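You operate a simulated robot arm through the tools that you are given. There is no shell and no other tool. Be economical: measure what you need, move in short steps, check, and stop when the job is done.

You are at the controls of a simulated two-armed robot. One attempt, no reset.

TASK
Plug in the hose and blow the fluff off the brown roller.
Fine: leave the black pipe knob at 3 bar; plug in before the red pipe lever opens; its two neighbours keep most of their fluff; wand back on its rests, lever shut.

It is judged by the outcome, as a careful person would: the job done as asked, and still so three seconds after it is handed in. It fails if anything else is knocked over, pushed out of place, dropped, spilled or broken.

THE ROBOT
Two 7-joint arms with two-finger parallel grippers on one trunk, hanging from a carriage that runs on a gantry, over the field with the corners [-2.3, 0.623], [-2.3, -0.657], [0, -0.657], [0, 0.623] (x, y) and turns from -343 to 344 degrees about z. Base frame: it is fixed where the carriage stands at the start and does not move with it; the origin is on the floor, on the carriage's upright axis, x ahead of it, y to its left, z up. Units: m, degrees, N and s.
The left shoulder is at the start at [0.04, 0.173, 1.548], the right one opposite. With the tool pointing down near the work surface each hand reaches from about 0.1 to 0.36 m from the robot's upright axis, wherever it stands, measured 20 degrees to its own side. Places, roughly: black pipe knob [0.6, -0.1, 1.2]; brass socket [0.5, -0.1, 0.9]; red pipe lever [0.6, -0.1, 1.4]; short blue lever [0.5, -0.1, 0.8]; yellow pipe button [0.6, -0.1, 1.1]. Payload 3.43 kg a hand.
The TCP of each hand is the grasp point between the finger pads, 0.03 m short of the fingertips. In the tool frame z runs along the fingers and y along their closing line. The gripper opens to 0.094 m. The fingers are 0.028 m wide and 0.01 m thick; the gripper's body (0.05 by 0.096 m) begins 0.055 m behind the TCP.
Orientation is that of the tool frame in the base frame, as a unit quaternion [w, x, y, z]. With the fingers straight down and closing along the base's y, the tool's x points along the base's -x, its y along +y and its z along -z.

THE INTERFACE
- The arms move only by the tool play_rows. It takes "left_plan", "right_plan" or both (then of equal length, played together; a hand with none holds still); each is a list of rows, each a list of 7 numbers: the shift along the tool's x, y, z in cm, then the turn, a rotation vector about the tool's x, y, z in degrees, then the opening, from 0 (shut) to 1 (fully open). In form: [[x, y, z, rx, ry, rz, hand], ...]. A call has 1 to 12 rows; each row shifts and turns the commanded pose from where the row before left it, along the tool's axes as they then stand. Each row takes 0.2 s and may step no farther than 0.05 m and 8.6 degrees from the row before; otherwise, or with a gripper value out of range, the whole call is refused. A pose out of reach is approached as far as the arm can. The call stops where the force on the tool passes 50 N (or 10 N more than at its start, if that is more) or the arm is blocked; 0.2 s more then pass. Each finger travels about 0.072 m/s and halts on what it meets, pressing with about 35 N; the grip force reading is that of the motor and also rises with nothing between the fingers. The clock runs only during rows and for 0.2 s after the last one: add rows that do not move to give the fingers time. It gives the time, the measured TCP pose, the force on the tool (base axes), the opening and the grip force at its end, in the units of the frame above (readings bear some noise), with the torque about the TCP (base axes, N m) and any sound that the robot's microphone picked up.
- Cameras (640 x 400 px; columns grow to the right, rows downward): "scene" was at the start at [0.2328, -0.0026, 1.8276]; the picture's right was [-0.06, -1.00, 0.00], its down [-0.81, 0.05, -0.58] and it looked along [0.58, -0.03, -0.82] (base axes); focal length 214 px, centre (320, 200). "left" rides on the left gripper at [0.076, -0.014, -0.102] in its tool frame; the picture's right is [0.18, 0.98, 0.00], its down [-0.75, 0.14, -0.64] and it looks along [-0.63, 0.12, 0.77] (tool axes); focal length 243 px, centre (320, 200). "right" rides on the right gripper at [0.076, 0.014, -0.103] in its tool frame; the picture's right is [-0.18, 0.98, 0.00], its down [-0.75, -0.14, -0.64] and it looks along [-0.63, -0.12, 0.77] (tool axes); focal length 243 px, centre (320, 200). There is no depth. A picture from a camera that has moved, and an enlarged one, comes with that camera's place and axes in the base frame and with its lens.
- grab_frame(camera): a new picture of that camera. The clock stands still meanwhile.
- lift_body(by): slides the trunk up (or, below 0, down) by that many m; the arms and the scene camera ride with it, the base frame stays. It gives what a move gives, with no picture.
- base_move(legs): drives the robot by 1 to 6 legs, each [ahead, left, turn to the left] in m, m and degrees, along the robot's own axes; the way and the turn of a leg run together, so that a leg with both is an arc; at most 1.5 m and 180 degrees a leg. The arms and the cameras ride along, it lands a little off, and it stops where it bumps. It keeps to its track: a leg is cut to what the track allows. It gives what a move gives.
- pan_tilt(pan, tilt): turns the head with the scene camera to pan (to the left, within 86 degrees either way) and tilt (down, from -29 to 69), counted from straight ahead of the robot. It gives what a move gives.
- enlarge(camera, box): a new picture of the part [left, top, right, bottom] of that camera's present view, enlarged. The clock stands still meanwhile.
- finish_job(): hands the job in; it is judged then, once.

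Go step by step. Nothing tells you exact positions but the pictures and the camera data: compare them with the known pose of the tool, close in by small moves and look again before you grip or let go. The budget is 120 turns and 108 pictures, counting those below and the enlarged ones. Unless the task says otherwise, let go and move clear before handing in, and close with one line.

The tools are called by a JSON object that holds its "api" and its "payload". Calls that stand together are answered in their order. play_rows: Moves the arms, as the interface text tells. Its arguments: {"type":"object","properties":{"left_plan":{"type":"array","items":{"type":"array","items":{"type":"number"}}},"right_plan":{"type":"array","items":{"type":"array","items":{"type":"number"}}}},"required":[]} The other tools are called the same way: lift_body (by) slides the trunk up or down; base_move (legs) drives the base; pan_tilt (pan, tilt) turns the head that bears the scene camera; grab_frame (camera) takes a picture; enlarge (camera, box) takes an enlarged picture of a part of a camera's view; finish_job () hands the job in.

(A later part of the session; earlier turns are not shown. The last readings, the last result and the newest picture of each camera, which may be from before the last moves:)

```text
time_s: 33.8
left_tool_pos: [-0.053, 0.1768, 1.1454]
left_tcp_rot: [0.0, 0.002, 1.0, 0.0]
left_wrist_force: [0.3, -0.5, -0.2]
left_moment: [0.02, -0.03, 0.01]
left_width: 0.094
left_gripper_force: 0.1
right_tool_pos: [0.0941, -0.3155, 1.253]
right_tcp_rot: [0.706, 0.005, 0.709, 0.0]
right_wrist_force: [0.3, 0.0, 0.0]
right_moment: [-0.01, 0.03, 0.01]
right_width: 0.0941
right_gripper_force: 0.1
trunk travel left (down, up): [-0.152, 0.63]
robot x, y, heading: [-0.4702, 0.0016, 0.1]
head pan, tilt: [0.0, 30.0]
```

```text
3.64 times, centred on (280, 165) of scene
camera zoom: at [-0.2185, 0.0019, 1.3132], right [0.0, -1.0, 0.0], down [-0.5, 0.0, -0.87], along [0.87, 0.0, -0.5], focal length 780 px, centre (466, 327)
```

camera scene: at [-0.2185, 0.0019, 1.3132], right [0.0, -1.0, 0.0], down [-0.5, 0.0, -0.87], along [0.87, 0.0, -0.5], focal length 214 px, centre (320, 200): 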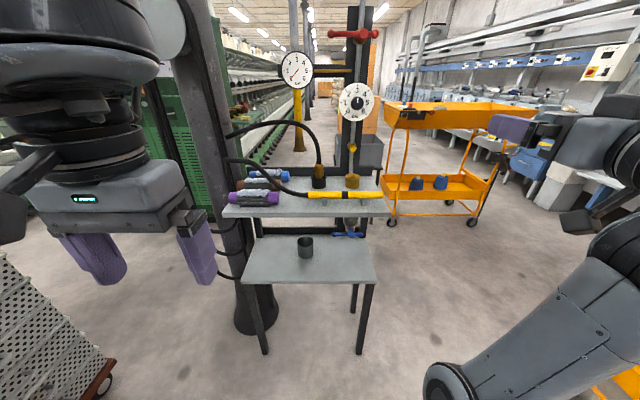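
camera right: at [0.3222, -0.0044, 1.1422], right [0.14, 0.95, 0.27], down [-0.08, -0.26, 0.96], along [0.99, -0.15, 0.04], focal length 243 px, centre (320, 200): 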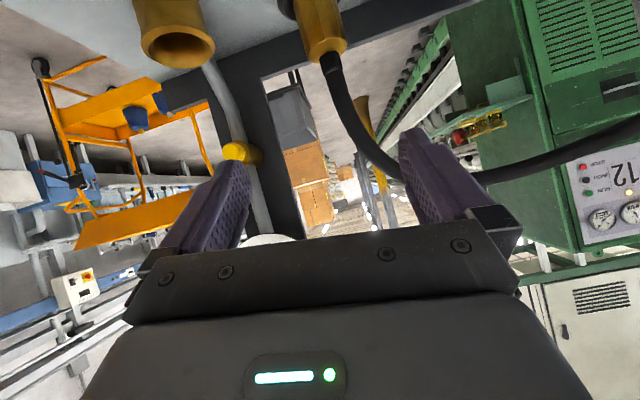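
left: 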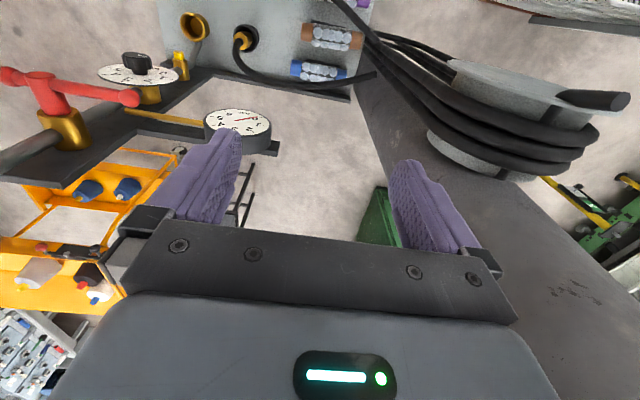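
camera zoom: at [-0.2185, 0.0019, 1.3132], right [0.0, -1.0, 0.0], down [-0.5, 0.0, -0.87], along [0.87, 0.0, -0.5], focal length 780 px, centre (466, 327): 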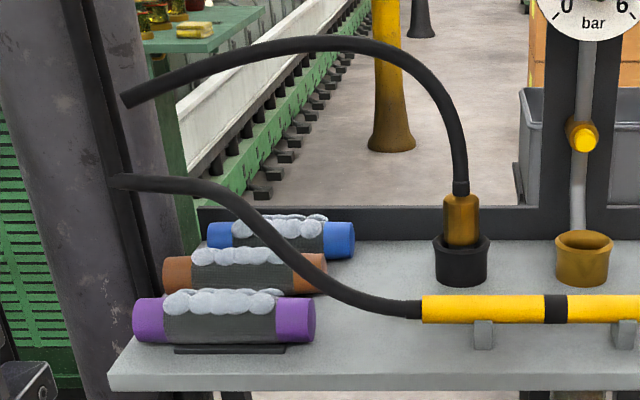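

The blue lever is a drain on a trap under the bench, so I leave it alone. Left hand: pitch to 55°, and extend forward a little, then drive to y≈-0.17.

{"api": "play_rows", "payload": {"left_plan": [[0, 0, 0, 0, -7, 0, 1], [0, 0, 0, 0, -7, 0, 1], [0, 0, 0, 0, -7, 0, 1], [0, 0, 0, 0, -7, 0, 1], [0, 0, 0, 0, -7, 0, 1], [-3.28, 0, 2.3, 0, 0, 0, 1], [-3.28, 0, 2.3, 0, 0, 0, 1], [0, 0, 0, 0, 0, 0, 1]]}}

{"api": "base_move", "payload": {"legs": [[0, -0.17, 0]]}}

{"api": "grab_frame", "payload": {"camera": "left"}}

{"api": "grab_frame", "payload": {"camera": "scene"}}

```text
time_s: 35.6
left_tool_pos: [0.0278, 0.1771, 1.1458]
left_tcp_rot: [0.301, 0.001, 0.954, -0.001]
left_wrist_force: [0.6, -0.3, -0.3]
left_moment: [0.02, -0.02, 0.0]
left_width: 0.094
left_gripper_force: 0.1
right_tool_pos: [0.0926, -0.3164, 1.2524]
right_tcp_rot: [0.706, 0.004, 0.708, 0.0]
right_wrist_force: [0.3, 0.1, 1.0]
right_moment: [0.01, 0.01, 0.01]
right_width: 0.0939
right_gripper_force: 0.0
trunk travel left (down, up): [-0.152, 0.63]
robot x, y, heading: [-0.4691, -0.0023, -0.3]
head pan, tilt: [0.0, 30.0]
```

```text
time_s: 37.1
left_tool_pos: [0.027, 0.007, 1.1451]
left_tcp_rot: [0.301, 0.0, 0.954, -0.001]
left_wrist_force: [-0.1, 0.2, 0.5]
left_moment: [0.02, -0.01, -0.01]
left_width: 0.0938
left_gripper_force: 0.0
right_tool_pos: [0.0946, -0.4843, 1.2511]
right_tcp_rot: [0.706, 0.004, 0.709, 0.002]
right_wrist_force: [0.3, -0.1, 0.4]
right_moment: [-0.02, 0.0, 0.01]
right_width: 0.094
right_gripper_force: 0.0
trunk travel left (down, up): [-0.152, 0.63]
robot x, y, heading: [-0.4695, -0.1698, 0.2]
head pan, tilt: [0.0, 30.0]
```

```text
72 pictures are left
camera left: at [-0.0944, -0.0067, 1.1853], right [-0.15, 0.98, -0.11], down [0.25, 0.14, 0.96], along [0.96, 0.12, -0.27], focal length 243 px, centre (320, 200)
```

left: 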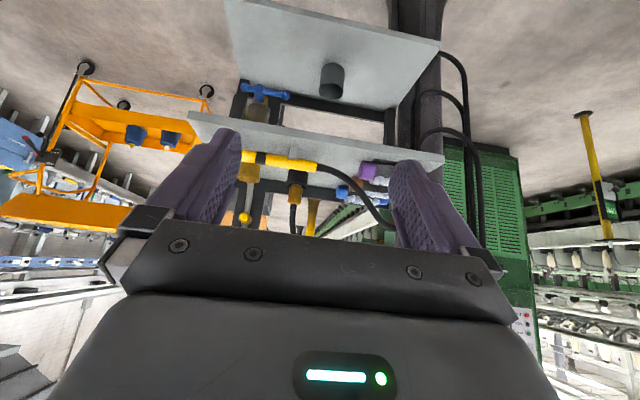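

```text
71 pictures are left
camera scene: at [-0.2185, -0.1681, 1.3133], right [0.0, -1.0, 0.0], down [-0.5, 0.0, -0.87], along [0.87, 0.0, -0.5], focal length 214 px, centre (320, 200)
```

scene: 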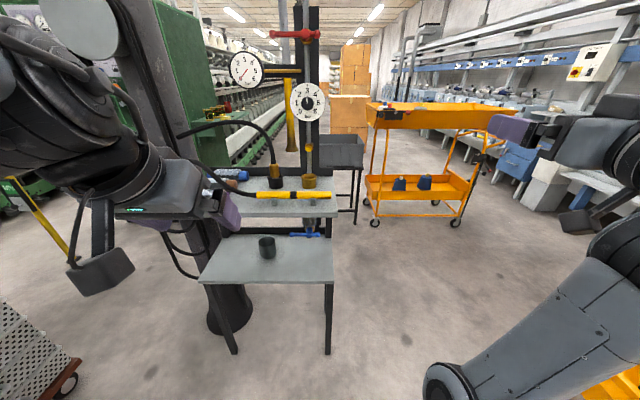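

{"api": "base_move", "payload": {"legs": [[0.38, 0, 0]]}}

{"api": "grab_frame", "payload": {"camera": "left"}}

{"api": "grab_frame", "payload": {"camera": "scene"}}

```text
time_s: 39.5
left_tool_pos: [0.4086, 0.0067, 1.1465]
left_tcp_rot: [0.301, 0.0, 0.954, 0.0]
left_wrist_force: [0.1, 0.0, -0.5]
left_moment: [-0.01, -0.03, -0.03]
left_width: 0.094
left_gripper_force: 0.1
right_tool_pos: [0.4761, -0.4846, 1.2529]
right_tcp_rot: [0.705, 0.005, 0.709, 0.002]
right_wrist_force: [-0.5, -0.6, 1.0]
right_moment: [-0.02, 0.01, -0.04]
right_width: 0.0939
right_gripper_force: 0.1
trunk travel left (down, up): [-0.152, 0.63]
robot x, y, heading: [-0.0881, -0.1708, 0.1]
head pan, tilt: [0.0, 30.0]
```

```text
70 pictures are left
camera left: at [0.2877, -0.0068, 1.1854], right [-0.15, 0.98, -0.11], down [0.25, 0.14, 0.96], along [0.96, 0.12, -0.27], focal length 243 px, centre (320, 200)
```

left: 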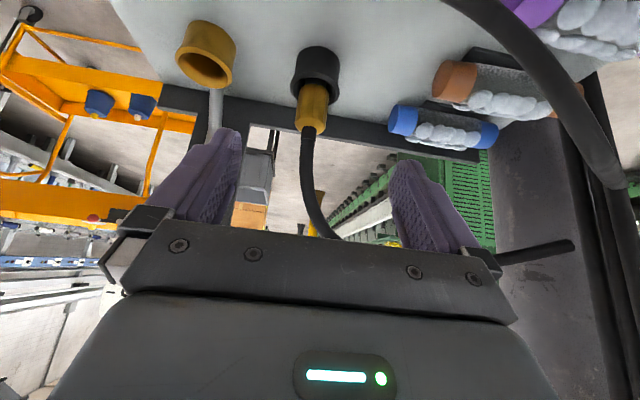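

```text
69 pictures are left
camera scene: at [0.1636, -0.1682, 1.3133], right [0.0, -1.0, 0.0], down [-0.5, 0.0, -0.87], along [0.87, 0.0, -0.5], focal length 214 px, centre (320, 200)
```

scene: 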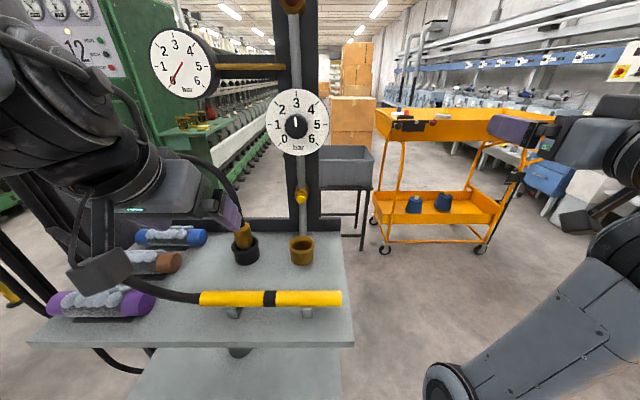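

Plug location confirmed at [0.548, 0.006]. Moving to the pre-grasp spot.

{"api": "play_rows", "payload": {"left_plan": [[-1.2, -0.06, 3.65, 0, 0, 0, 1], [-1.2, -0.06, 3.65, 0, 0, 0, 1], [-1.2, -0.06, 3.65, 0, 0, 0, 1], [0, 0, 0, 0, 0, 0, 1]]}}

{"api": "grab_frame", "payload": {"camera": "left"}}

{"api": "grab_frame", "payload": {"camera": "scene"}}

```text
time_s: 40.5
left_tool_pos: [0.5008, 0.0064, 1.077]
left_tcp_rot: [0.3, 0.0, 0.954, 0.0]
left_wrist_force: [-0.7, 0.0, 0.0]
left_moment: [-0.01, -0.02, -0.02]
left_width: 0.0941
left_gripper_force: 0.0
right_tool_pos: [0.4756, -0.4843, 1.2523]
right_tcp_rot: [0.706, 0.003, 0.708, 0.001]
right_wrist_force: [-0.2, 0.3, -0.1]
right_moment: [0.0, 0.01, 0.0]
right_width: 0.094
right_gripper_force: 0.1
trunk travel left (down, up): [-0.152, 0.63]
robot x, y, heading: [-0.0931, -0.1702, -0.2]
head pan, tilt: [0.0, 30.0]
```

```text
68 pictures are left
camera left: at [0.3802, -0.0082, 1.1167], right [-0.15, 0.98, -0.11], down [0.25, 0.14, 0.96], along [0.96, 0.12, -0.27], focal length 243 px, centre (320, 200)
```

left: 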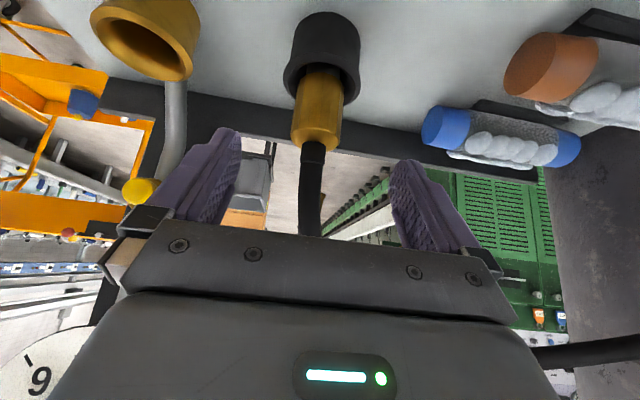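

```text
67 pictures are left
camera scene: at [0.1631, -0.168, 1.3132], right [0.0, -1.0, 0.0], down [-0.5, 0.0, -0.87], along [0.87, 0.0, -0.5], focal length 214 px, centre (320, 200)
```

scene: 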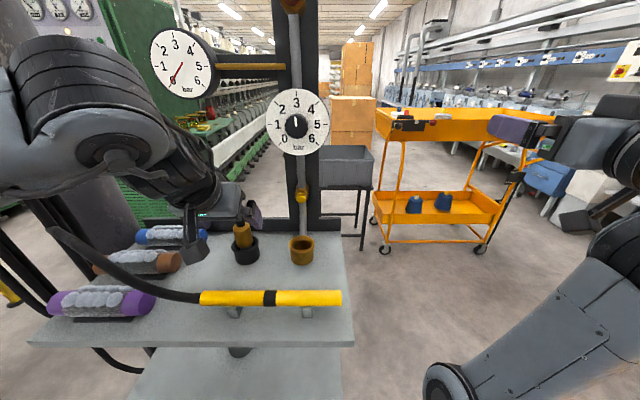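

Aligned. I'll advance 8 cm along the tool axis and close on the brass.

{"api": "play_rows", "payload": {"left_plan": [[0, 0, 3, 0, 0, 0, 1], [0, 0, 3, 0, 0, 0, 1], [0, 0, 1.8, 0, 0, 0, 1], [0, 0, 0, 0, 0, 0, 0.6], [0, 0, 0, 0, 0, 0, 0.3], [0, 0, 0, 0, 0, 0, 0.3], [0, 0, 0, 0, 0, 0, 0.3], [0, 0, 0, 0, 0, 0, 0.3]]}}

{"api": "grab_frame", "payload": {"camera": "left"}}

{"api": "enlarge", "payload": {"camera": "scene", "box": [180, 170, 340, 290]}}

```text
time_s: 42.3
left_tool_pos: [0.5473, 0.0051, 1.0135]
left_tcp_rot: [0.301, 0.0, 0.954, -0.001]
left_wrist_force: [-0.6, -1.6, 5.5]
left_moment: [-0.18, -0.04, -0.02]
left_width: 0.0384
left_gripper_force: 34.6
right_tool_pos: [0.4774, -0.4858, 1.2531]
right_tcp_rot: [0.705, 0.003, 0.709, 0.003]
right_wrist_force: [-0.4, 0.0, 0.0]
right_moment: [-0.02, -0.01, 0.03]
right_width: 0.0938
right_gripper_force: 0.1
trunk travel left (down, up): [-0.152, 0.63]
robot x, y, heading: [-0.0898, -0.1724, -0.0]
head pan, tilt: [0.0, 30.0]
```

```text
66 pictures are left
camera left: at [0.4253, -0.0089, 1.0527], right [-0.15, 0.98, -0.11], down [0.25, 0.14, 0.96], along [0.96, 0.12, -0.27], focal length 243 px, centre (320, 200)
```

left: 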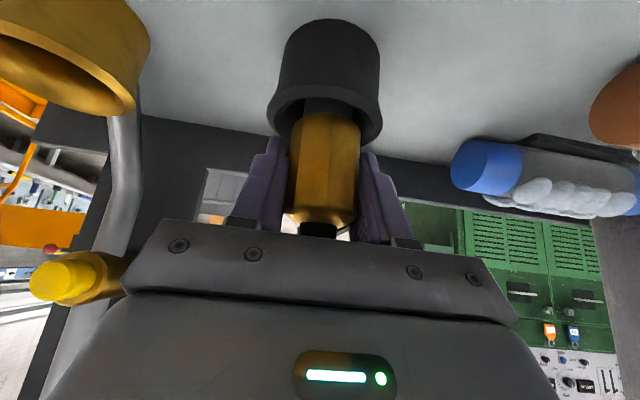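

```text
3.33 times, centred on (260, 230) of scene
camera zoom: at [0.1638, -0.1684, 1.3135], right [0.0, -1.0, 0.0], down [-0.5, 0.0, -0.87], along [0.87, 0.0, -0.5], focal length 715 px, centre (520, 100)
```

zoom: 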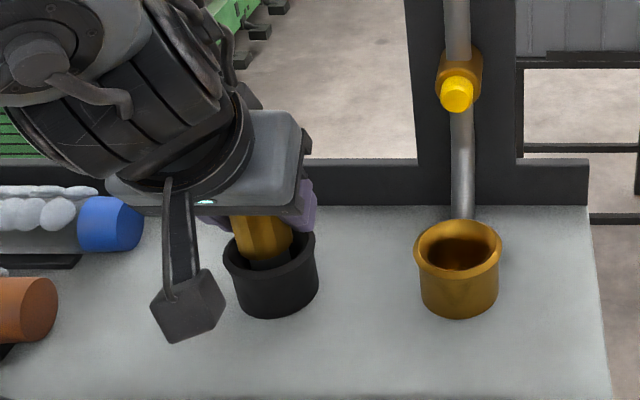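

Firm grip on the plug at 38 mm. Lifting 7.5 cm straight up.

{"api": "play_rows", "payload": {"left_plan": [[-0.86, 0, -1.23, 0, 0, 0, 0.3], [-0.86, 0, -1.23, 0, 0, 0, 0.3], [-0.86, 0, -1.23, 0, 0, 0, 0.3], [-0.86, 0, -1.23, 0, 0, 0, 0.3], [-0.86, 0, -1.23, 0, 0, 0, 0.3], [0, 0, 0, 0, 0, 0, 0.3]]}}

{"api": "grab_frame", "payload": {"camera": "left"}}

{"api": "enlarge", "payload": {"camera": "scene", "box": [160, 150, 340, 285]}}

```text
time_s: 43.7
left_tool_pos: [0.5451, 0.0055, 1.0868]
left_tcp_rot: [0.301, 0.0, 0.954, 0.0]
left_wrist_force: [-0.4, -0.9, -1.4]
left_moment: [-0.01, 0.0, -0.01]
left_width: 0.0382
left_gripper_force: 35.5
right_tool_pos: [0.4757, -0.4862, 1.254]
right_tcp_rot: [0.706, 0.003, 0.708, 0.001]
right_wrist_force: [-0.1, 0.4, 0.4]
right_moment: [0.01, 0.0, 0.0]
right_width: 0.0939
right_gripper_force: 0.0
trunk travel left (down, up): [-0.152, 0.63]
robot x, y, heading: [-0.0897, -0.1688, -0.1]
head pan, tilt: [0.0, 30.0]
```

```text
64 pictures are left
camera left: at [0.4248, -0.0085, 1.1272], right [-0.15, 0.98, -0.11], down [0.25, 0.14, 0.96], along [0.96, 0.12, -0.27], focal length 243 px, centre (320, 200)
```

left: 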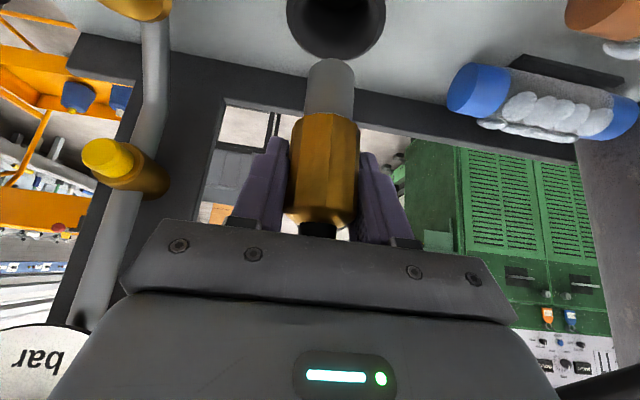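

```text
2.96 times, centred on (250, 218) of scene
camera zoom: at [0.1634, -0.1682, 1.3133], right [0.0, -1.0, 0.0], down [-0.5, 0.0, -0.87], along [0.87, 0.0, -0.5], focal length 636 px, centre (527, 148)
```

zoom: 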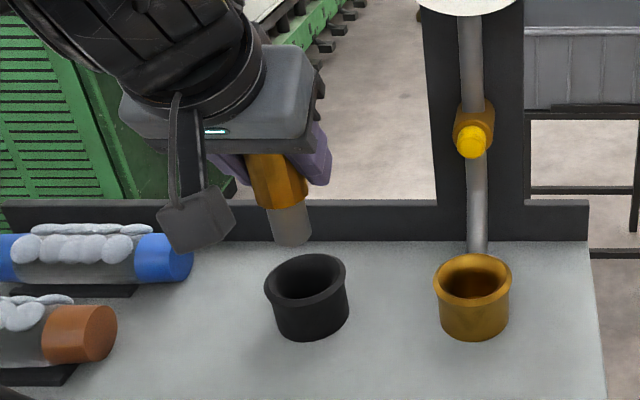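

The plug is out, with a grey shank 3.5 cm long whose bottom is about 8 cm below the TCP. Moving over the socket.

{"api": "play_rows", "payload": {"left_plan": [[0.2, -3.29, -0.14, 0, 0, 0, 0.3], [0.2, -3.29, -0.14, 0, 0, 0, 0.3], [0.2, -3.29, -0.14, 0, 0, 0, 0.3], [0.2, -3.29, -0.14, 0, 0, 0, 0.3], [0, 0, 0, 0, 0, 0, 0.3]]}}

{"api": "grab_frame", "payload": {"camera": "left"}}

{"api": "enlarge", "payload": {"camera": "scene", "box": [220, 150, 400, 285]}}

```text
time_s: 44.9
left_tool_pos: [0.5353, -0.1263, 1.088]
left_tcp_rot: [0.302, 0.001, 0.953, 0.0]
left_wrist_force: [-0.3, 0.0, -0.4]
left_moment: [0.01, 0.02, -0.02]
left_width: 0.0382
left_gripper_force: 34.6
right_tool_pos: [0.4759, -0.4848, 1.2527]
right_tcp_rot: [0.706, 0.003, 0.708, 0.002]
right_wrist_force: [-0.1, 0.5, 1.0]
right_moment: [-0.01, -0.02, -0.03]
right_width: 0.0941
right_gripper_force: 0.1
trunk travel left (down, up): [-0.152, 0.63]
robot x, y, heading: [-0.0877, -0.1669, 0.0]
head pan, tilt: [0.0, 30.0]
```

```text
62 pictures are left
camera left: at [0.4146, -0.14, 1.1274], right [-0.15, 0.98, -0.11], down [0.25, 0.14, 0.96], along [0.96, 0.12, -0.27], focal length 243 px, centre (320, 200)
```

left: 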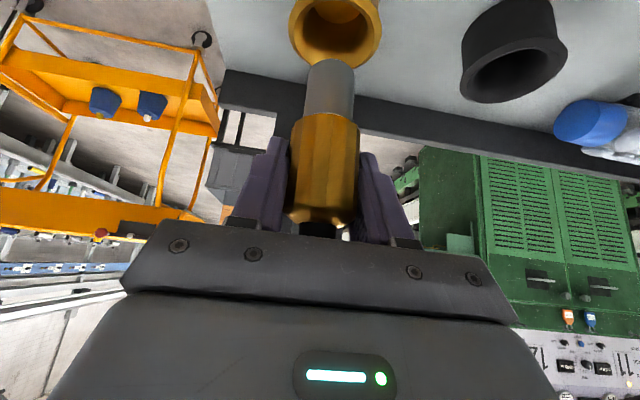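

```text
2.96 times, centred on (310, 218) of scene
camera zoom: at [0.1634, -0.1675, 1.3133], right [0.0, -1.0, 0.0], down [-0.5, 0.0, -0.87], along [0.87, 0.0, -0.5], focal length 636 px, centre (350, 148)
```

zoom: 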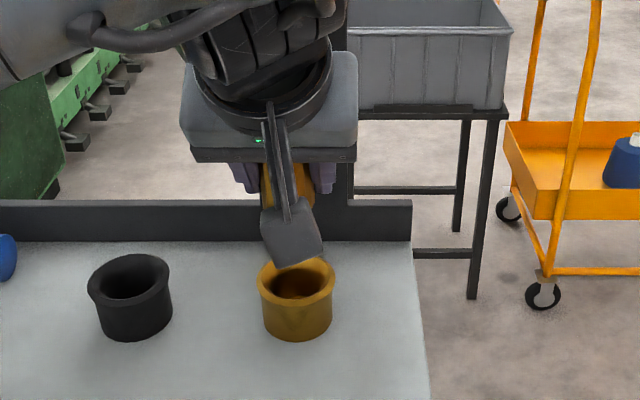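

Cup-image comparison says the alignment is right. Lowering slowly.

{"api": "play_rows", "payload": {"left_plan": [[0.57, 0, 0.82, 0, 0, 0, 0.3], [0.57, 0, 0.82, 0, 0, 0, 0.3], [0.57, 0, 0.82, 0, 0, 0, 0.3], [0.57, 0, 0.82, 0, 0, 0, 0.3], [0, 0, 0, 0, 0, 0, 0.3]]}}

{"api": "grab_frame", "payload": {"camera": "left"}}

```text
time_s: 46.1
left_tool_pos: [0.5356, -0.1264, 1.0482]
left_tcp_rot: [0.3, 0.0, 0.954, 0.0]
left_wrist_force: [0.6, -0.2, -1.1]
left_moment: [-0.01, 0.0, 0.0]
left_width: 0.0384
left_gripper_force: 34.9
right_tool_pos: [0.4763, -0.4857, 1.2528]
right_tcp_rot: [0.706, 0.004, 0.709, 0.001]
right_wrist_force: [0.2, 0.1, 0.3]
right_moment: [-0.01, 0.02, 0.03]
right_width: 0.094
right_gripper_force: 0.1
trunk travel left (down, up): [-0.152, 0.63]
robot x, y, heading: [-0.0852, -0.1709, 0.2]
head pan, tilt: [0.0, 30.0]
```

```text
60 pictures are left
camera left: at [0.4144, -0.1408, 1.0876], right [-0.15, 0.98, -0.11], down [0.25, 0.14, 0.96], along [0.96, 0.12, -0.27], focal length 243 px, centre (320, 200)
```

left: 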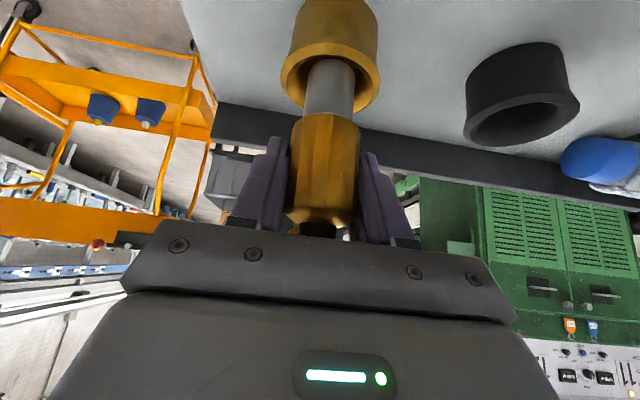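

Shank is entering the socket cleanly. Continuing down.

{"api": "play_rows", "payload": {"left_plan": [[0.57, 0, 0.82, 0, 0, 0, 0.3], [0.57, 0, 0.82, 0, 0, 0, 0.3], [0.29, 0, 0.41, 0, 0, 0, 0.3], [0.29, 0, 0.41, 0, 0, 0, 0.3], [0.29, 0, 0.41, 0, 0, 0, 0.3], [0.29, 0, 0.41, 0, 0, 0, 0.3], [0.29, 0, 0.41, 0, 0, 0, 0.3], [0, 0, 0, 0, 0, 0, 0.3]]}}

{"api": "grab_frame", "payload": {"camera": "left"}}

```text
time_s: 47.7
left_tool_pos: [0.5366, -0.1267, 1.013]
left_tcp_rot: [0.31, -0.001, 0.951, -0.003]
left_wrist_force: [3.9, 1.9, 9.8]
left_moment: [0.35, -0.35, -0.02]
left_width: 0.0381
left_gripper_force: 34.9
right_tool_pos: [0.4768, -0.4852, 1.2541]
right_tcp_rot: [0.706, 0.003, 0.709, 0.003]
right_wrist_force: [-0.8, -0.5, 0.2]
right_moment: [-0.01, -0.03, 0.03]
right_width: 0.094
right_gripper_force: 0.1
trunk travel left (down, up): [-0.152, 0.63]
robot x, y, heading: [-0.0866, -0.169, 0.1]
head pan, tilt: [0.0, 30.0]
stopped in row 8 (left hand): the force on the tool passed its limit at 54 N (the readings are from after the stop); the commanded pose is now the measured one
```

```text
59 pictures are left
camera left: at [0.4152, -0.1405, 1.0507], right [-0.15, 0.98, -0.12], down [0.23, 0.15, 0.96], along [0.96, 0.12, -0.25], focal length 243 px, centre (320, 200)
```

left: 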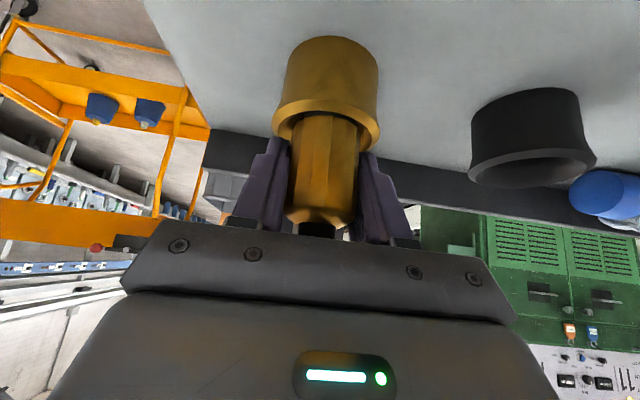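

It stopped at 54 N, possibly fingertips on the socket rim. I'll regrip 1.2 cm higher and push again to be sure it is seated.

{"api": "play_rows", "payload": {"left_plan": [[0, 0, 0, 0, 0, 0, 0.6], [0, 0, 0, 0, 0, 0, 0.6], [-0.69, 0, -0.98, 0, 0, 0, 0.6], [0, 0, 0, 0, 0, 0, 0.3], [0, 0, 0, 0, 0, 0, 0.3], [0, 0, 0, 0, 0, 0, 0.3], [0.17, 0, 0.25, 0, 0, 0, 0.3], [0.17, 0, 0.25, 0, 0, 0, 0.3], [0.17, 0, 0.25, 0, 0, 0, 0.3], [0.17, 0, 0.25, 0, 0, 0, 0.3]]}}

{"api": "grab_frame", "payload": {"camera": "left"}}

```text
time_s: 49.9
left_tool_pos: [0.539, -0.1281, 1.0139]
left_tcp_rot: [0.31, -0.001, 0.951, -0.003]
left_wrist_force: [0.7, -1.0, 30.1]
left_moment: [0.03, -0.11, 0.03]
left_width: 0.0379
left_gripper_force: 34.8
right_tool_pos: [0.4777, -0.4847, 1.2541]
right_tcp_rot: [0.706, 0.003, 0.708, 0.001]
right_wrist_force: [-0.1, 0.0, -0.4]
right_moment: [-0.03, 0.02, 0.02]
right_width: 0.0942
right_gripper_force: 0.1
trunk travel left (down, up): [-0.152, 0.63]
robot x, y, heading: [-0.0853, -0.1691, 0.3]
head pan, tilt: [0.0, 30.0]
```

```text
58 pictures are left
camera left: at [0.4171, -0.1413, 1.0515], right [-0.15, 0.98, -0.12], down [0.23, 0.15, 0.96], along [0.96, 0.11, -0.25], focal length 243 px, centre (320, 200)
```

left: 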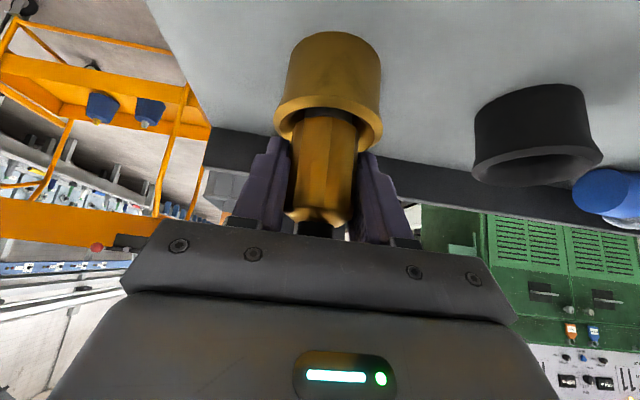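

{"api": "play_rows", "payload": {"left_plan": [[0, 0, 0, 0, 0, 0, 0.6], [0, 0, 0, 0, 0, 0, 0.6], [0, 0, 0, 0, 0, 0, 0.6]]}}

{"api": "grab_frame", "payload": {"camera": "left"}}

```text
time_s: 50.7
left_tool_pos: [0.5374, -0.1321, 1.0126]
left_tcp_rot: [0.309, 0.002, 0.951, -0.007]
left_wrist_force: [3.0, -14.3, 24.4]
left_moment: [0.18, -0.31, -0.36]
left_width: 0.0481
left_gripper_force: 0.2
right_tool_pos: [0.4771, -0.4875, 1.2545]
right_tcp_rot: [0.707, 0.003, 0.708, 0.0]
right_wrist_force: [0.5, 0.3, -0.7]
right_moment: [0.02, 0.04, 0.01]
right_width: 0.094
right_gripper_force: 0.0
trunk travel left (down, up): [-0.152, 0.63]
robot x, y, heading: [-0.0879, -0.1693, -0.2]
head pan, tilt: [0.0, 30.0]
```

```text
57 pictures are left
camera left: at [0.4166, -0.1446, 1.0511], right [-0.14, 0.98, -0.12], down [0.23, 0.15, 0.96], along [0.96, 0.11, -0.25], focal length 243 px, centre (320, 200)
```

left: 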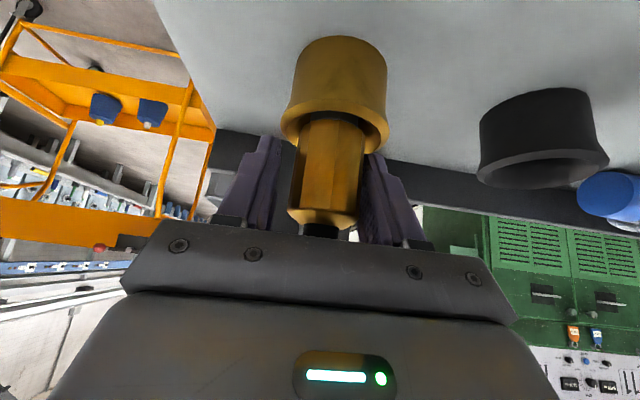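

{"api": "play_rows", "payload": {"left_plan": [[-0.57, 0, -0.82, 0, 0, 0, 0.7], [-0.57, 0, -0.82, 0, 0, 0, 0.8], [0, 0, 0, 0, 0, 0, 0.8], [0, 0, -4, 0, 0, 0, 0.9], [0, 0, -4, 0, 0, 0, 0.9], [0, 0, 0, 0, 0, 0, 0.9]]}}

{"api": "grab_frame", "payload": {"camera": "left"}}

{"api": "enlarge", "payload": {"camera": "scene", "box": [220, 150, 400, 285]}}

```text
time_s: 52.1
left_tool_pos: [0.4885, -0.1268, 1.0947]
left_tcp_rot: [0.307, 0.0, 0.952, -0.003]
left_wrist_force: [-0.4, 0.3, -0.5]
left_moment: [-0.01, 0.0, -0.02]
left_width: 0.0847
left_gripper_force: 0.0
right_tool_pos: [0.4765, -0.4851, 1.2524]
right_tcp_rot: [0.706, 0.004, 0.708, 0.001]
right_wrist_force: [-0.4, -0.1, 0.5]
right_moment: [0.05, -0.01, 0.01]
right_width: 0.0939
right_gripper_force: 0.0
trunk travel left (down, up): [-0.152, 0.63]
robot x, y, heading: [-0.0884, -0.1718, 0.1]
head pan, tilt: [0.0, 30.0]
```

```text
56 pictures are left
camera left: at [0.3667, -0.1405, 1.1338], right [-0.15, 0.98, -0.11], down [0.24, 0.15, 0.96], along [0.96, 0.12, -0.26], focal length 243 px, centre (320, 200)
```

left: 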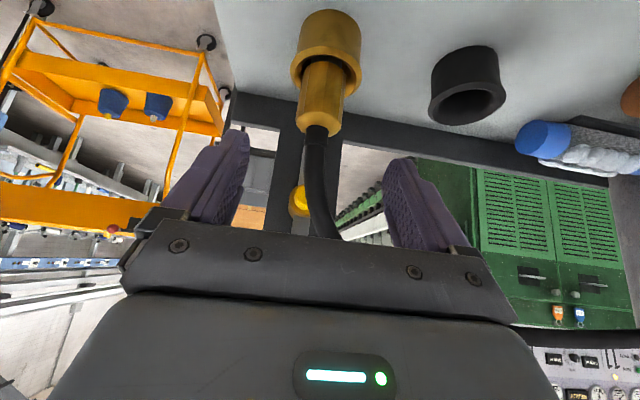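

```text
2.96 times, centred on (310, 218) of scene
camera zoom: at [0.1634, -0.1681, 1.3134], right [0.0, -1.0, 0.0], down [-0.5, 0.0, -0.87], along [0.87, 0.0, -0.5], focal length 636 px, centre (350, 148)
```

zoom: 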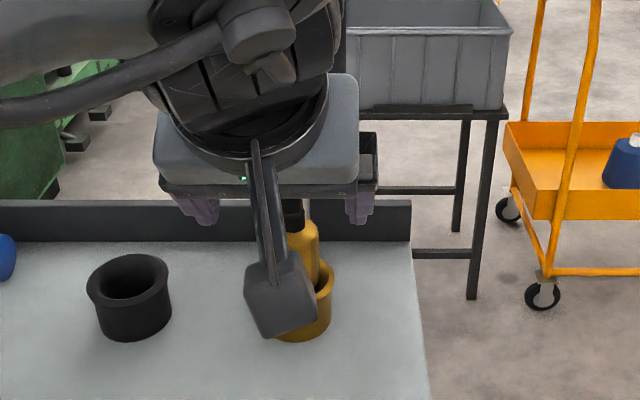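

{"api": "enlarge", "payload": {"camera": "left", "box": [270, 0, 390, 140]}}

```text
2.86 times, centred on (330, 70) of left
camera zoom: at [0.3667, -0.1405, 1.1338], right [-0.15, 0.98, -0.11], down [0.24, 0.15, 0.96], along [0.96, 0.12, -0.26], focal length 693 px, centre (291, 571)
```

zoom: 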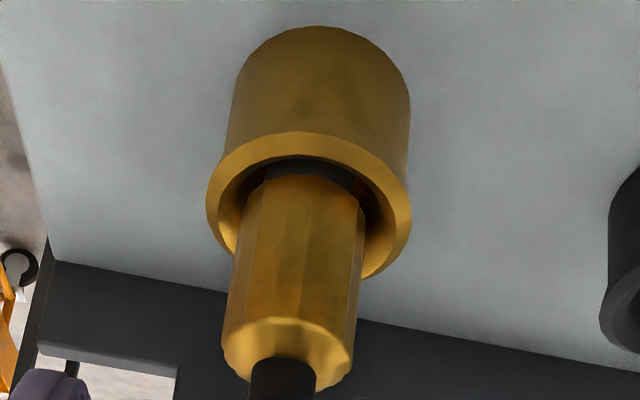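

I'll confirm seating by pressing on the brass shoulder with the fingers straddling the hose.

{"api": "play_rows", "payload": {"left_plan": [[-1.17, 0, 2.02, 0, 0, 0, 0.9], [-1.17, 0, 2.02, 0, 0, 0, 0.9], [0, 0, 0, 0, 0, 0, 0.6], [0, 0, 0, 0, 0, 0, 0.26], [0, 0, 0, 0, 0, 0, 0.26], [0, 0, 0, 0, 0, 0, 0.26]]}}

{"api": "grab_frame", "payload": {"camera": "left"}}

```text
time_s: 53.5
left_tool_pos: [0.5315, -0.1262, 1.0761]
left_tcp_rot: [0.307, 0.0, 0.952, -0.003]
left_wrist_force: [-0.7, 0.0, 0.1]
left_moment: [0.0, 0.01, 0.0]
left_width: 0.0243
left_gripper_force: 0.1
right_tool_pos: [0.4759, -0.4846, 1.2531]
right_tcp_rot: [0.706, 0.004, 0.709, 0.002]
right_wrist_force: [-0.1, 1.5, -0.9]
right_moment: [0.01, 0.0, 0.0]
right_width: 0.0943
right_gripper_force: 0.0
trunk travel left (down, up): [-0.152, 0.63]
robot x, y, heading: [-0.0845, -0.1677, -0.2]
head pan, tilt: [0.0, 30.0]
```

```text
53 pictures are left
camera left: at [0.4096, -0.1401, 1.1144], right [-0.15, 0.98, -0.11], down [0.24, 0.15, 0.96], along [0.96, 0.11, -0.26], focal length 243 px, centre (320, 200)
```

left: 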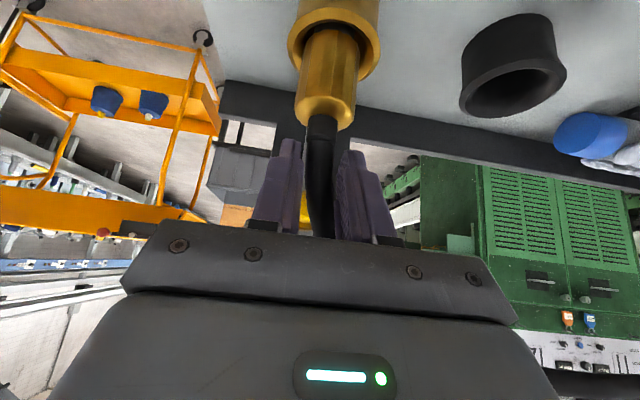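

{"api": "play_rows", "payload": {"left_plan": [[0.29, 0, 0.41, 0, 0, 0, 0.24], [0.14, 0, 0.2, 0, 0, 0, 0.24], [0.14, 0, 0.2, 0, 0, 0, 0.24], [0.14, 0, 0.2, 0, 0, 0, 0.24], [0.14, 0, 0.2, 0, 0, 0, 0.24], [0.14, 0, 0.2, 0, 0, 0, 0.24], [0.14, 0, 0.2, 0, 0, 0, 0.24], [0.14, 0, 0.2, 0, 0, 0, 0.24], [0.14, 0, 0.2, 0, 0, 0, 0.24], [0.14, 0, 0.2, 0, 0, 0, 0.24]]}}

{"api": "grab_frame", "payload": {"camera": "left"}}

```text
time_s: 55.3
left_tool_pos: [0.5306, -0.1282, 1.0659]
left_tcp_rot: [0.316, -0.001, 0.949, -0.009]
left_wrist_force: [0.0, -0.6, 19.1]
left_moment: [-0.28, -0.14, -0.04]
left_width: 0.0235
left_gripper_force: 0.5
right_tool_pos: [0.4753, -0.4851, 1.2513]
right_tcp_rot: [0.705, 0.004, 0.709, 0.002]
right_wrist_force: [-0.6, 0.3, -0.7]
right_moment: [0.01, -0.01, 0.01]
right_width: 0.0938
right_gripper_force: 0.0
trunk travel left (down, up): [-0.152, 0.63]
robot x, y, heading: [-0.0882, -0.1662, 0.0]
head pan, tilt: [0.0, 30.0]
stopped in row 8 (left hand): the force on the tool passed its limit at 52 N (the readings are from after the stop); the commanded pose is now the measured one
```

```text
52 pictures are left
camera left: at [0.4094, -0.1423, 1.1014], right [-0.14, 0.98, -0.13], down [0.22, 0.16, 0.96], along [0.97, 0.11, -0.24], focal length 243 px, centre (320, 200)
```

left: 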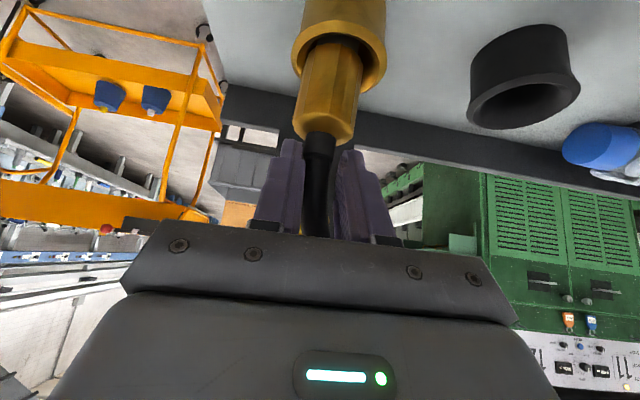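

52 N on the shoulder moves it no further, so the plug is seated. Now I retreat the left hand and turn it straight down, to be rolled later for grasping the wand.

{"api": "play_rows", "payload": {"left_plan": [[0, 0, -1, 0, 0, 0, 0.9], [0, 0, -1, 0, 0, 0, 0.9], [0, 0, -4, 0, 0, 0, 0.9], [0, 0, -4, 0, 0, 0, 0.9], [0, 0, -2, 0, 6, 0, 0.9], [0, 0, 0, 0, 8, 0, 0.9], [0, 0, 0, 0, 8, 0, 0.9], [0, 0, 0, 0, 8, 0, 0.9], [0, 0, 0, 0, 6.8, 0, 0.9], [2, 2, 0, 0, 0, 0, 0.9], [2, 2, 0, 0, 0, 0, 0.9], [0, 0, 0, 0, 0, 0, 0.9]]}}

{"api": "grab_frame", "payload": {"camera": "scene"}}

```text
time_s: 57.9
left_tool_pos: [0.3691, -0.1279, 1.1417]
left_tcp_rot: [0.035, 0.001, 0.999, -0.006]
left_wrist_force: [-0.5, 0.7, -0.9]
left_moment: [0.02, 0.04, -0.01]
left_width: 0.0843
left_gripper_force: 0.1
left hand out of reach, approached as far as the arm can: row 8, 9
right_tool_pos: [0.4763, -0.4859, 1.253]
right_tcp_rot: [0.706, 0.004, 0.708, 0.001]
right_wrist_force: [-0.1, -0.4, 0.0]
right_moment: [-0.01, 0.02, -0.01]
right_width: 0.0942
right_gripper_force: 0.1
trunk travel left (down, up): [-0.152, 0.63]
robot x, y, heading: [-0.0873, -0.1712, 0.0]
head pan, tilt: [0.0, 30.0]
```

```text
51 pictures are left
camera scene: at [0.1635, -0.1688, 1.3134], right [0.0, -1.0, 0.0], down [-0.5, 0.0, -0.87], along [0.87, 0.0, -0.5], focal length 214 px, centre (320, 200)
```

scene: 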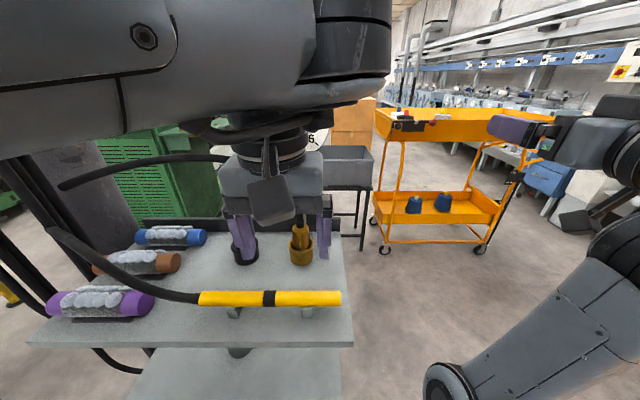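

{"api": "play_rows", "payload": {"left_plan": [[-1, 2, 0, 0, 0, 8.2, 0.9], [-1, 2, 0, 0, 0, 8.2, 0.9], [0, 0, 0, 0, 0, 8.2, 0.9], [0, 0, 0, 0, 0, 8.2, 0.9], [0, 0, 0, 0, 0, 8.2, 0.9], [0, 0, 0, 0, 0, 8.2, 0.9], [0, 0, 0, 0, 0, 8.2, 0.9], [0, 0, 0, 0, 0, 8.2, 0.9], [0, 0, 0, 0, 0, 8.2, 0.9], [0, 0, 0, 0, 0, 8.2, 0.9], [0, 0, 0, 0, 0, 8, 0.9], [0, 0, 0, 0, 0, 0, 0.9]]}}

{"api": "grab_frame", "payload": {"camera": "left"}}

{"api": "grab_frame", "payload": {"camera": "scene"}}

```text
time_s: 60.5
left_tool_pos: [0.3932, -0.0879, 1.1412]
left_tcp_rot: [0.03, 0.708, 0.705, 0.019]
left_wrist_force: [-1.1, -0.3, 0.8]
left_moment: [0.0, -0.03, -0.02]
left_width: 0.0847
left_gripper_force: 0.3
right_tool_pos: [0.4761, -0.4852, 1.254]
right_tcp_rot: [0.706, 0.004, 0.709, 0.001]
right_wrist_force: [0.6, -0.4, -0.4]
right_moment: [0.0, -0.01, 0.01]
right_width: 0.0941
right_gripper_force: 0.1
trunk travel left (down, up): [-0.152, 0.63]
robot x, y, heading: [-0.0898, -0.1719, -0.1]
head pan, tilt: [0.0, 30.0]
```

```text
50 pictures are left
camera left: at [0.372, -0.0098, 1.2419], right [0.98, 0.18, 0.06], down [0.09, -0.74, 0.66], along [0.17, -0.64, -0.75], focal length 243 px, centre (320, 200)
```

left: 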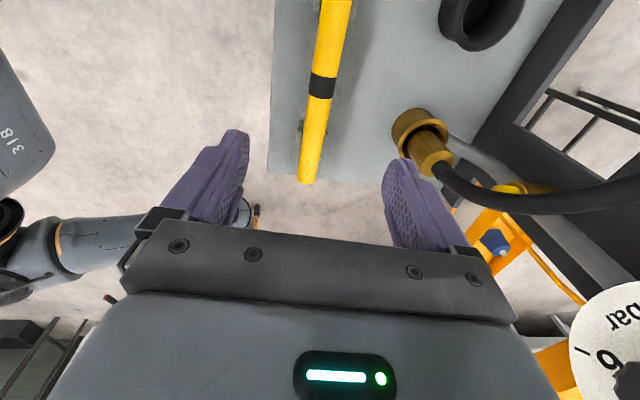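

```text
49 pictures are left
camera scene: at [0.1632, -0.1682, 1.3133], right [0.0, -1.0, 0.0], down [-0.5, 0.0, -0.87], along [0.87, 0.0, -0.5], focal length 214 px, centre (320, 200)
```

scene: 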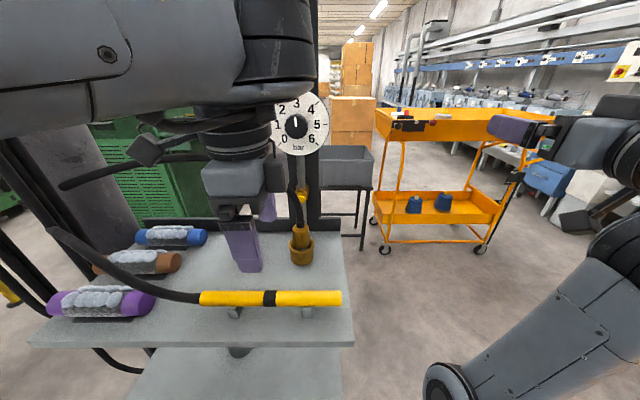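

The wand band is confirmed at [0.405, -0.083]. Lowering toward a grasp point left of the band.

{"api": "play_rows", "payload": {"left_plan": [[1.4, 0.04, 4, 0, 0, 0, 0.9], [1.4, 0.04, 4, 0, 0, 0, 0.9], [1.4, 0.04, 4, 0, 0, 0, 0.9], [0, 0, 0, 0, 0, 0, 0.9]]}}

{"api": "grab_frame", "payload": {"camera": "left"}}

{"api": "enlarge", "payload": {"camera": "scene", "box": [160, 200, 360, 350]}}

```text
time_s: 61.5
left_tool_pos: [0.4012, -0.0474, 1.0218]
left_tcp_rot: [0.03, 0.707, 0.706, 0.02]
left_wrist_force: [0.2, -1.3, 0.0]
left_moment: [0.03, -0.04, 0.0]
left_width: 0.0847
left_gripper_force: 0.1
right_tool_pos: [0.4766, -0.4857, 1.2521]
right_tcp_rot: [0.705, 0.004, 0.709, 0.002]
right_wrist_force: [-0.1, -0.2, -1.2]
right_moment: [0.02, -0.01, -0.03]
right_width: 0.094
right_gripper_force: 0.0
trunk travel left (down, up): [-0.152, 0.63]
robot x, y, heading: [-0.0854, -0.1688, 0.1]
head pan, tilt: [0.0, 30.0]
```

```text
48 pictures are left
camera left: at [0.3808, 0.0299, 1.1206], right [0.98, 0.18, 0.07], down [0.09, -0.74, 0.66], along [0.17, -0.64, -0.75], focal length 243 px, centre (320, 200)
```

left: 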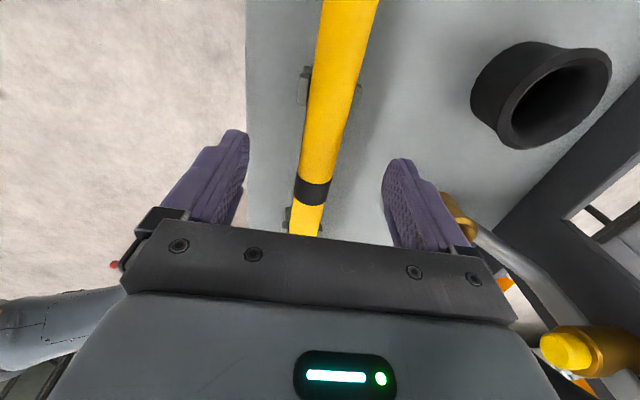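

```text
2.67 times, centred on (260, 275) of scene
camera zoom: at [0.163, -0.1685, 1.3133], right [0.0, -1.0, 0.0], down [-0.5, 0.0, -0.87], along [0.87, 0.0, -0.5], focal length 572 px, centre (480, 0)
```

zoom: 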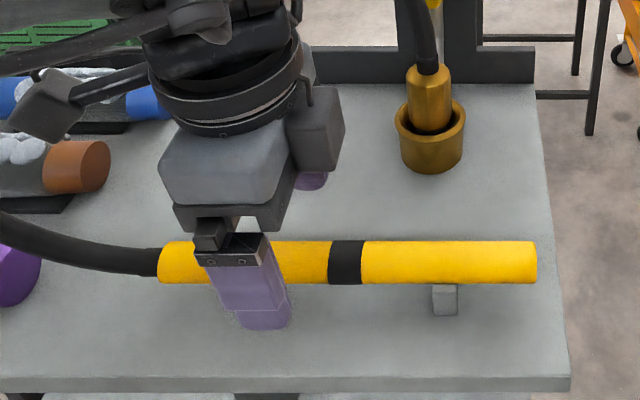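

{"api": "play_rows", "payload": {"left_plan": [[0, 0.1, 2, 0, 0, 0, 0.9], [0, 0, 1.7, 0, 0, 0, 0.9], [0, 0, 0, 0, 0, 0, 0.6], [0, 0, 0, 0, 0, 0, 0.4], [0, 0, 0, 0, 0, 0, 0.25], [0, 0, 0, 0, 0, 0, 0.2], [0, 0, 0, 0, 0, 0, 0.2], [0, 0, 0, 0, 0, 0, 0.2]]}}

{"api": "grab_frame", "payload": {"camera": "left"}}

```text
time_s: 63.3
left_tool_pos: [0.4062, -0.0486, 0.9843]
left_tcp_rot: [0.029, 0.708, 0.706, 0.019]
left_wrist_force: [-0.3, -0.2, 0.0]
left_moment: [-0.01, -0.02, -0.01]
left_width: 0.0248
left_gripper_force: 35.2
right_tool_pos: [0.4767, -0.4852, 1.2534]
right_tcp_rot: [0.706, 0.004, 0.708, 0.001]
right_wrist_force: [-0.8, -0.6, 0.0]
right_moment: [-0.01, 0.0, 0.03]
right_width: 0.0938
right_gripper_force: 0.0
trunk travel left (down, up): [-0.152, 0.63]
robot x, y, heading: [-0.0898, -0.17, 0.0]
head pan, tilt: [0.0, 30.0]
```

```text
46 pictures are left
camera left: at [0.3844, 0.0297, 1.0842], right [0.98, 0.18, 0.06], down [0.09, -0.74, 0.66], along [0.17, -0.64, -0.75], focal length 243 px, centre (320, 200)
```

left: 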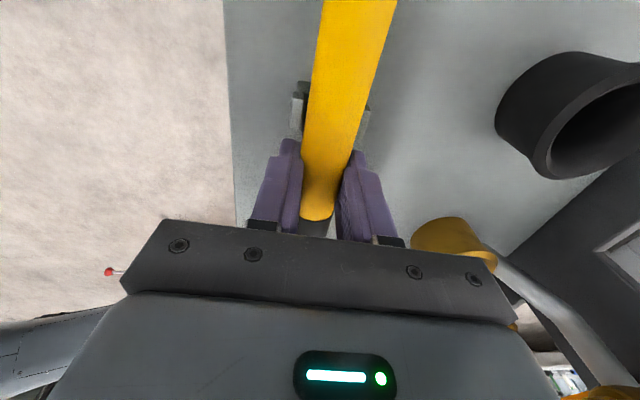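

Wand is gripped (25 mm). I raise the trunk 12 cm to lift it clear, then back it toward the robot for turning the nozzle around.

{"api": "lift_body", "payload": {"by": 0.12}}

{"api": "play_rows", "payload": {"left_plan": [[0, -3.5, 0, 0, 0, 0, 0.2], [0, -3.5, 0, 0, 0, 0, 0.2], [0, -3.5, 0, 0, 0, 0, 0.2], [0, 0, 0, 0, 0, 0, 0.2]]}}

{"api": "grab_frame", "payload": {"camera": "scene"}}

```text
time_s: 64.8
left_tool_pos: [0.4046, -0.0484, 1.1052]
left_tcp_rot: [0.03, 0.708, 0.705, 0.019]
left_wrist_force: [0.4, 0.3, -0.1]
left_moment: [-0.01, 0.02, 0.02]
left_width: 0.0187
left_gripper_force: 0.1
right_tool_pos: [0.4756, -0.4845, 1.372]
right_tcp_rot: [0.705, 0.005, 0.709, 0.002]
right_wrist_force: [-0.2, -0.8, -0.1]
right_moment: [0.0, -0.01, 0.03]
right_width: 0.094
right_gripper_force: 0.0
trunk travel left (down, up): [-0.272, 0.51]
robot x, y, heading: [-0.0893, -0.169, 0.2]
head pan, tilt: [0.0, 30.0]
```

```text
time_s: 65.8
left_tool_pos: [0.3006, -0.0482, 1.0977]
left_tcp_rot: [0.03, 0.707, 0.706, 0.019]
left_wrist_force: [-0.2, 0.1, 0.0]
left_moment: [-0.02, -0.01, 0.0]
left_width: 0.019
left_gripper_force: 0.0
right_tool_pos: [0.4765, -0.4851, 1.373]
right_tcp_rot: [0.706, 0.004, 0.708, 0.001]
right_wrist_force: [-0.4, 0.0, 0.2]
right_moment: [0.01, -0.03, 0.02]
right_width: 0.0941
right_gripper_force: 0.1
trunk travel left (down, up): [-0.272, 0.51]
robot x, y, heading: [-0.0886, -0.1681, -0.2]
head pan, tilt: [0.0, 30.0]
```

```text
45 pictures are left
camera scene: at [0.1635, -0.1683, 1.4334], right [0.0, -1.0, 0.0], down [-0.5, 0.0, -0.87], along [0.87, 0.0, -0.5], focal length 214 px, centre (320, 200)
```

scene: 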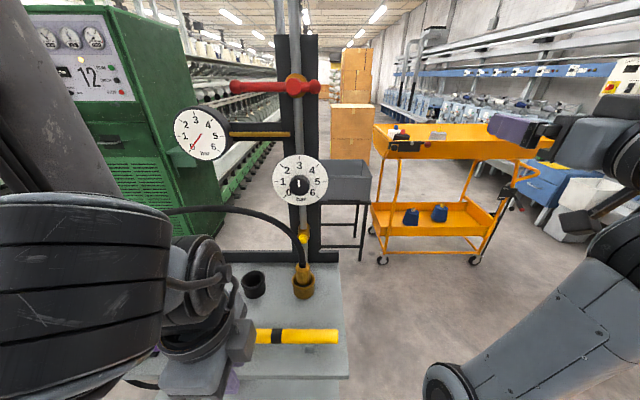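

The wand slipped out and is still on its rests. I'll look at it closely before regripping.

{"api": "enlarge", "payload": {"camera": "scene", "box": [210, 280, 370, 400]}}

{"api": "grab_frame", "payload": {"camera": "left"}}

```text
3.33 times, centred on (290, 340) of scene
camera zoom: at [0.1635, -0.1683, 1.4334], right [0.0, -1.0, 0.0], down [-0.5, 0.0, -0.87], along [0.87, 0.0, -0.5], focal length 715 px, centre (420, -267)
```

zoom: 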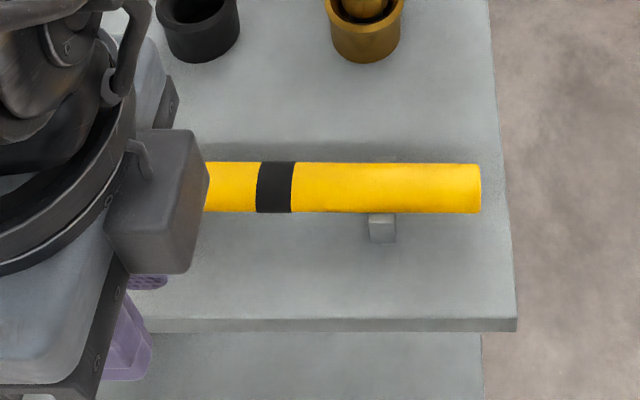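

```text
43 pictures are left
camera left: at [0.2789, 0.03, 1.197], right [0.98, 0.18, 0.07], down [0.09, -0.74, 0.66], along [0.17, -0.64, -0.75], focal length 243 px, centre (320, 200)
```

left: 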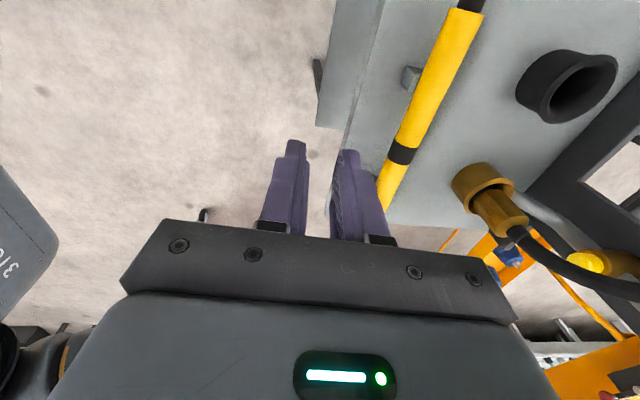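

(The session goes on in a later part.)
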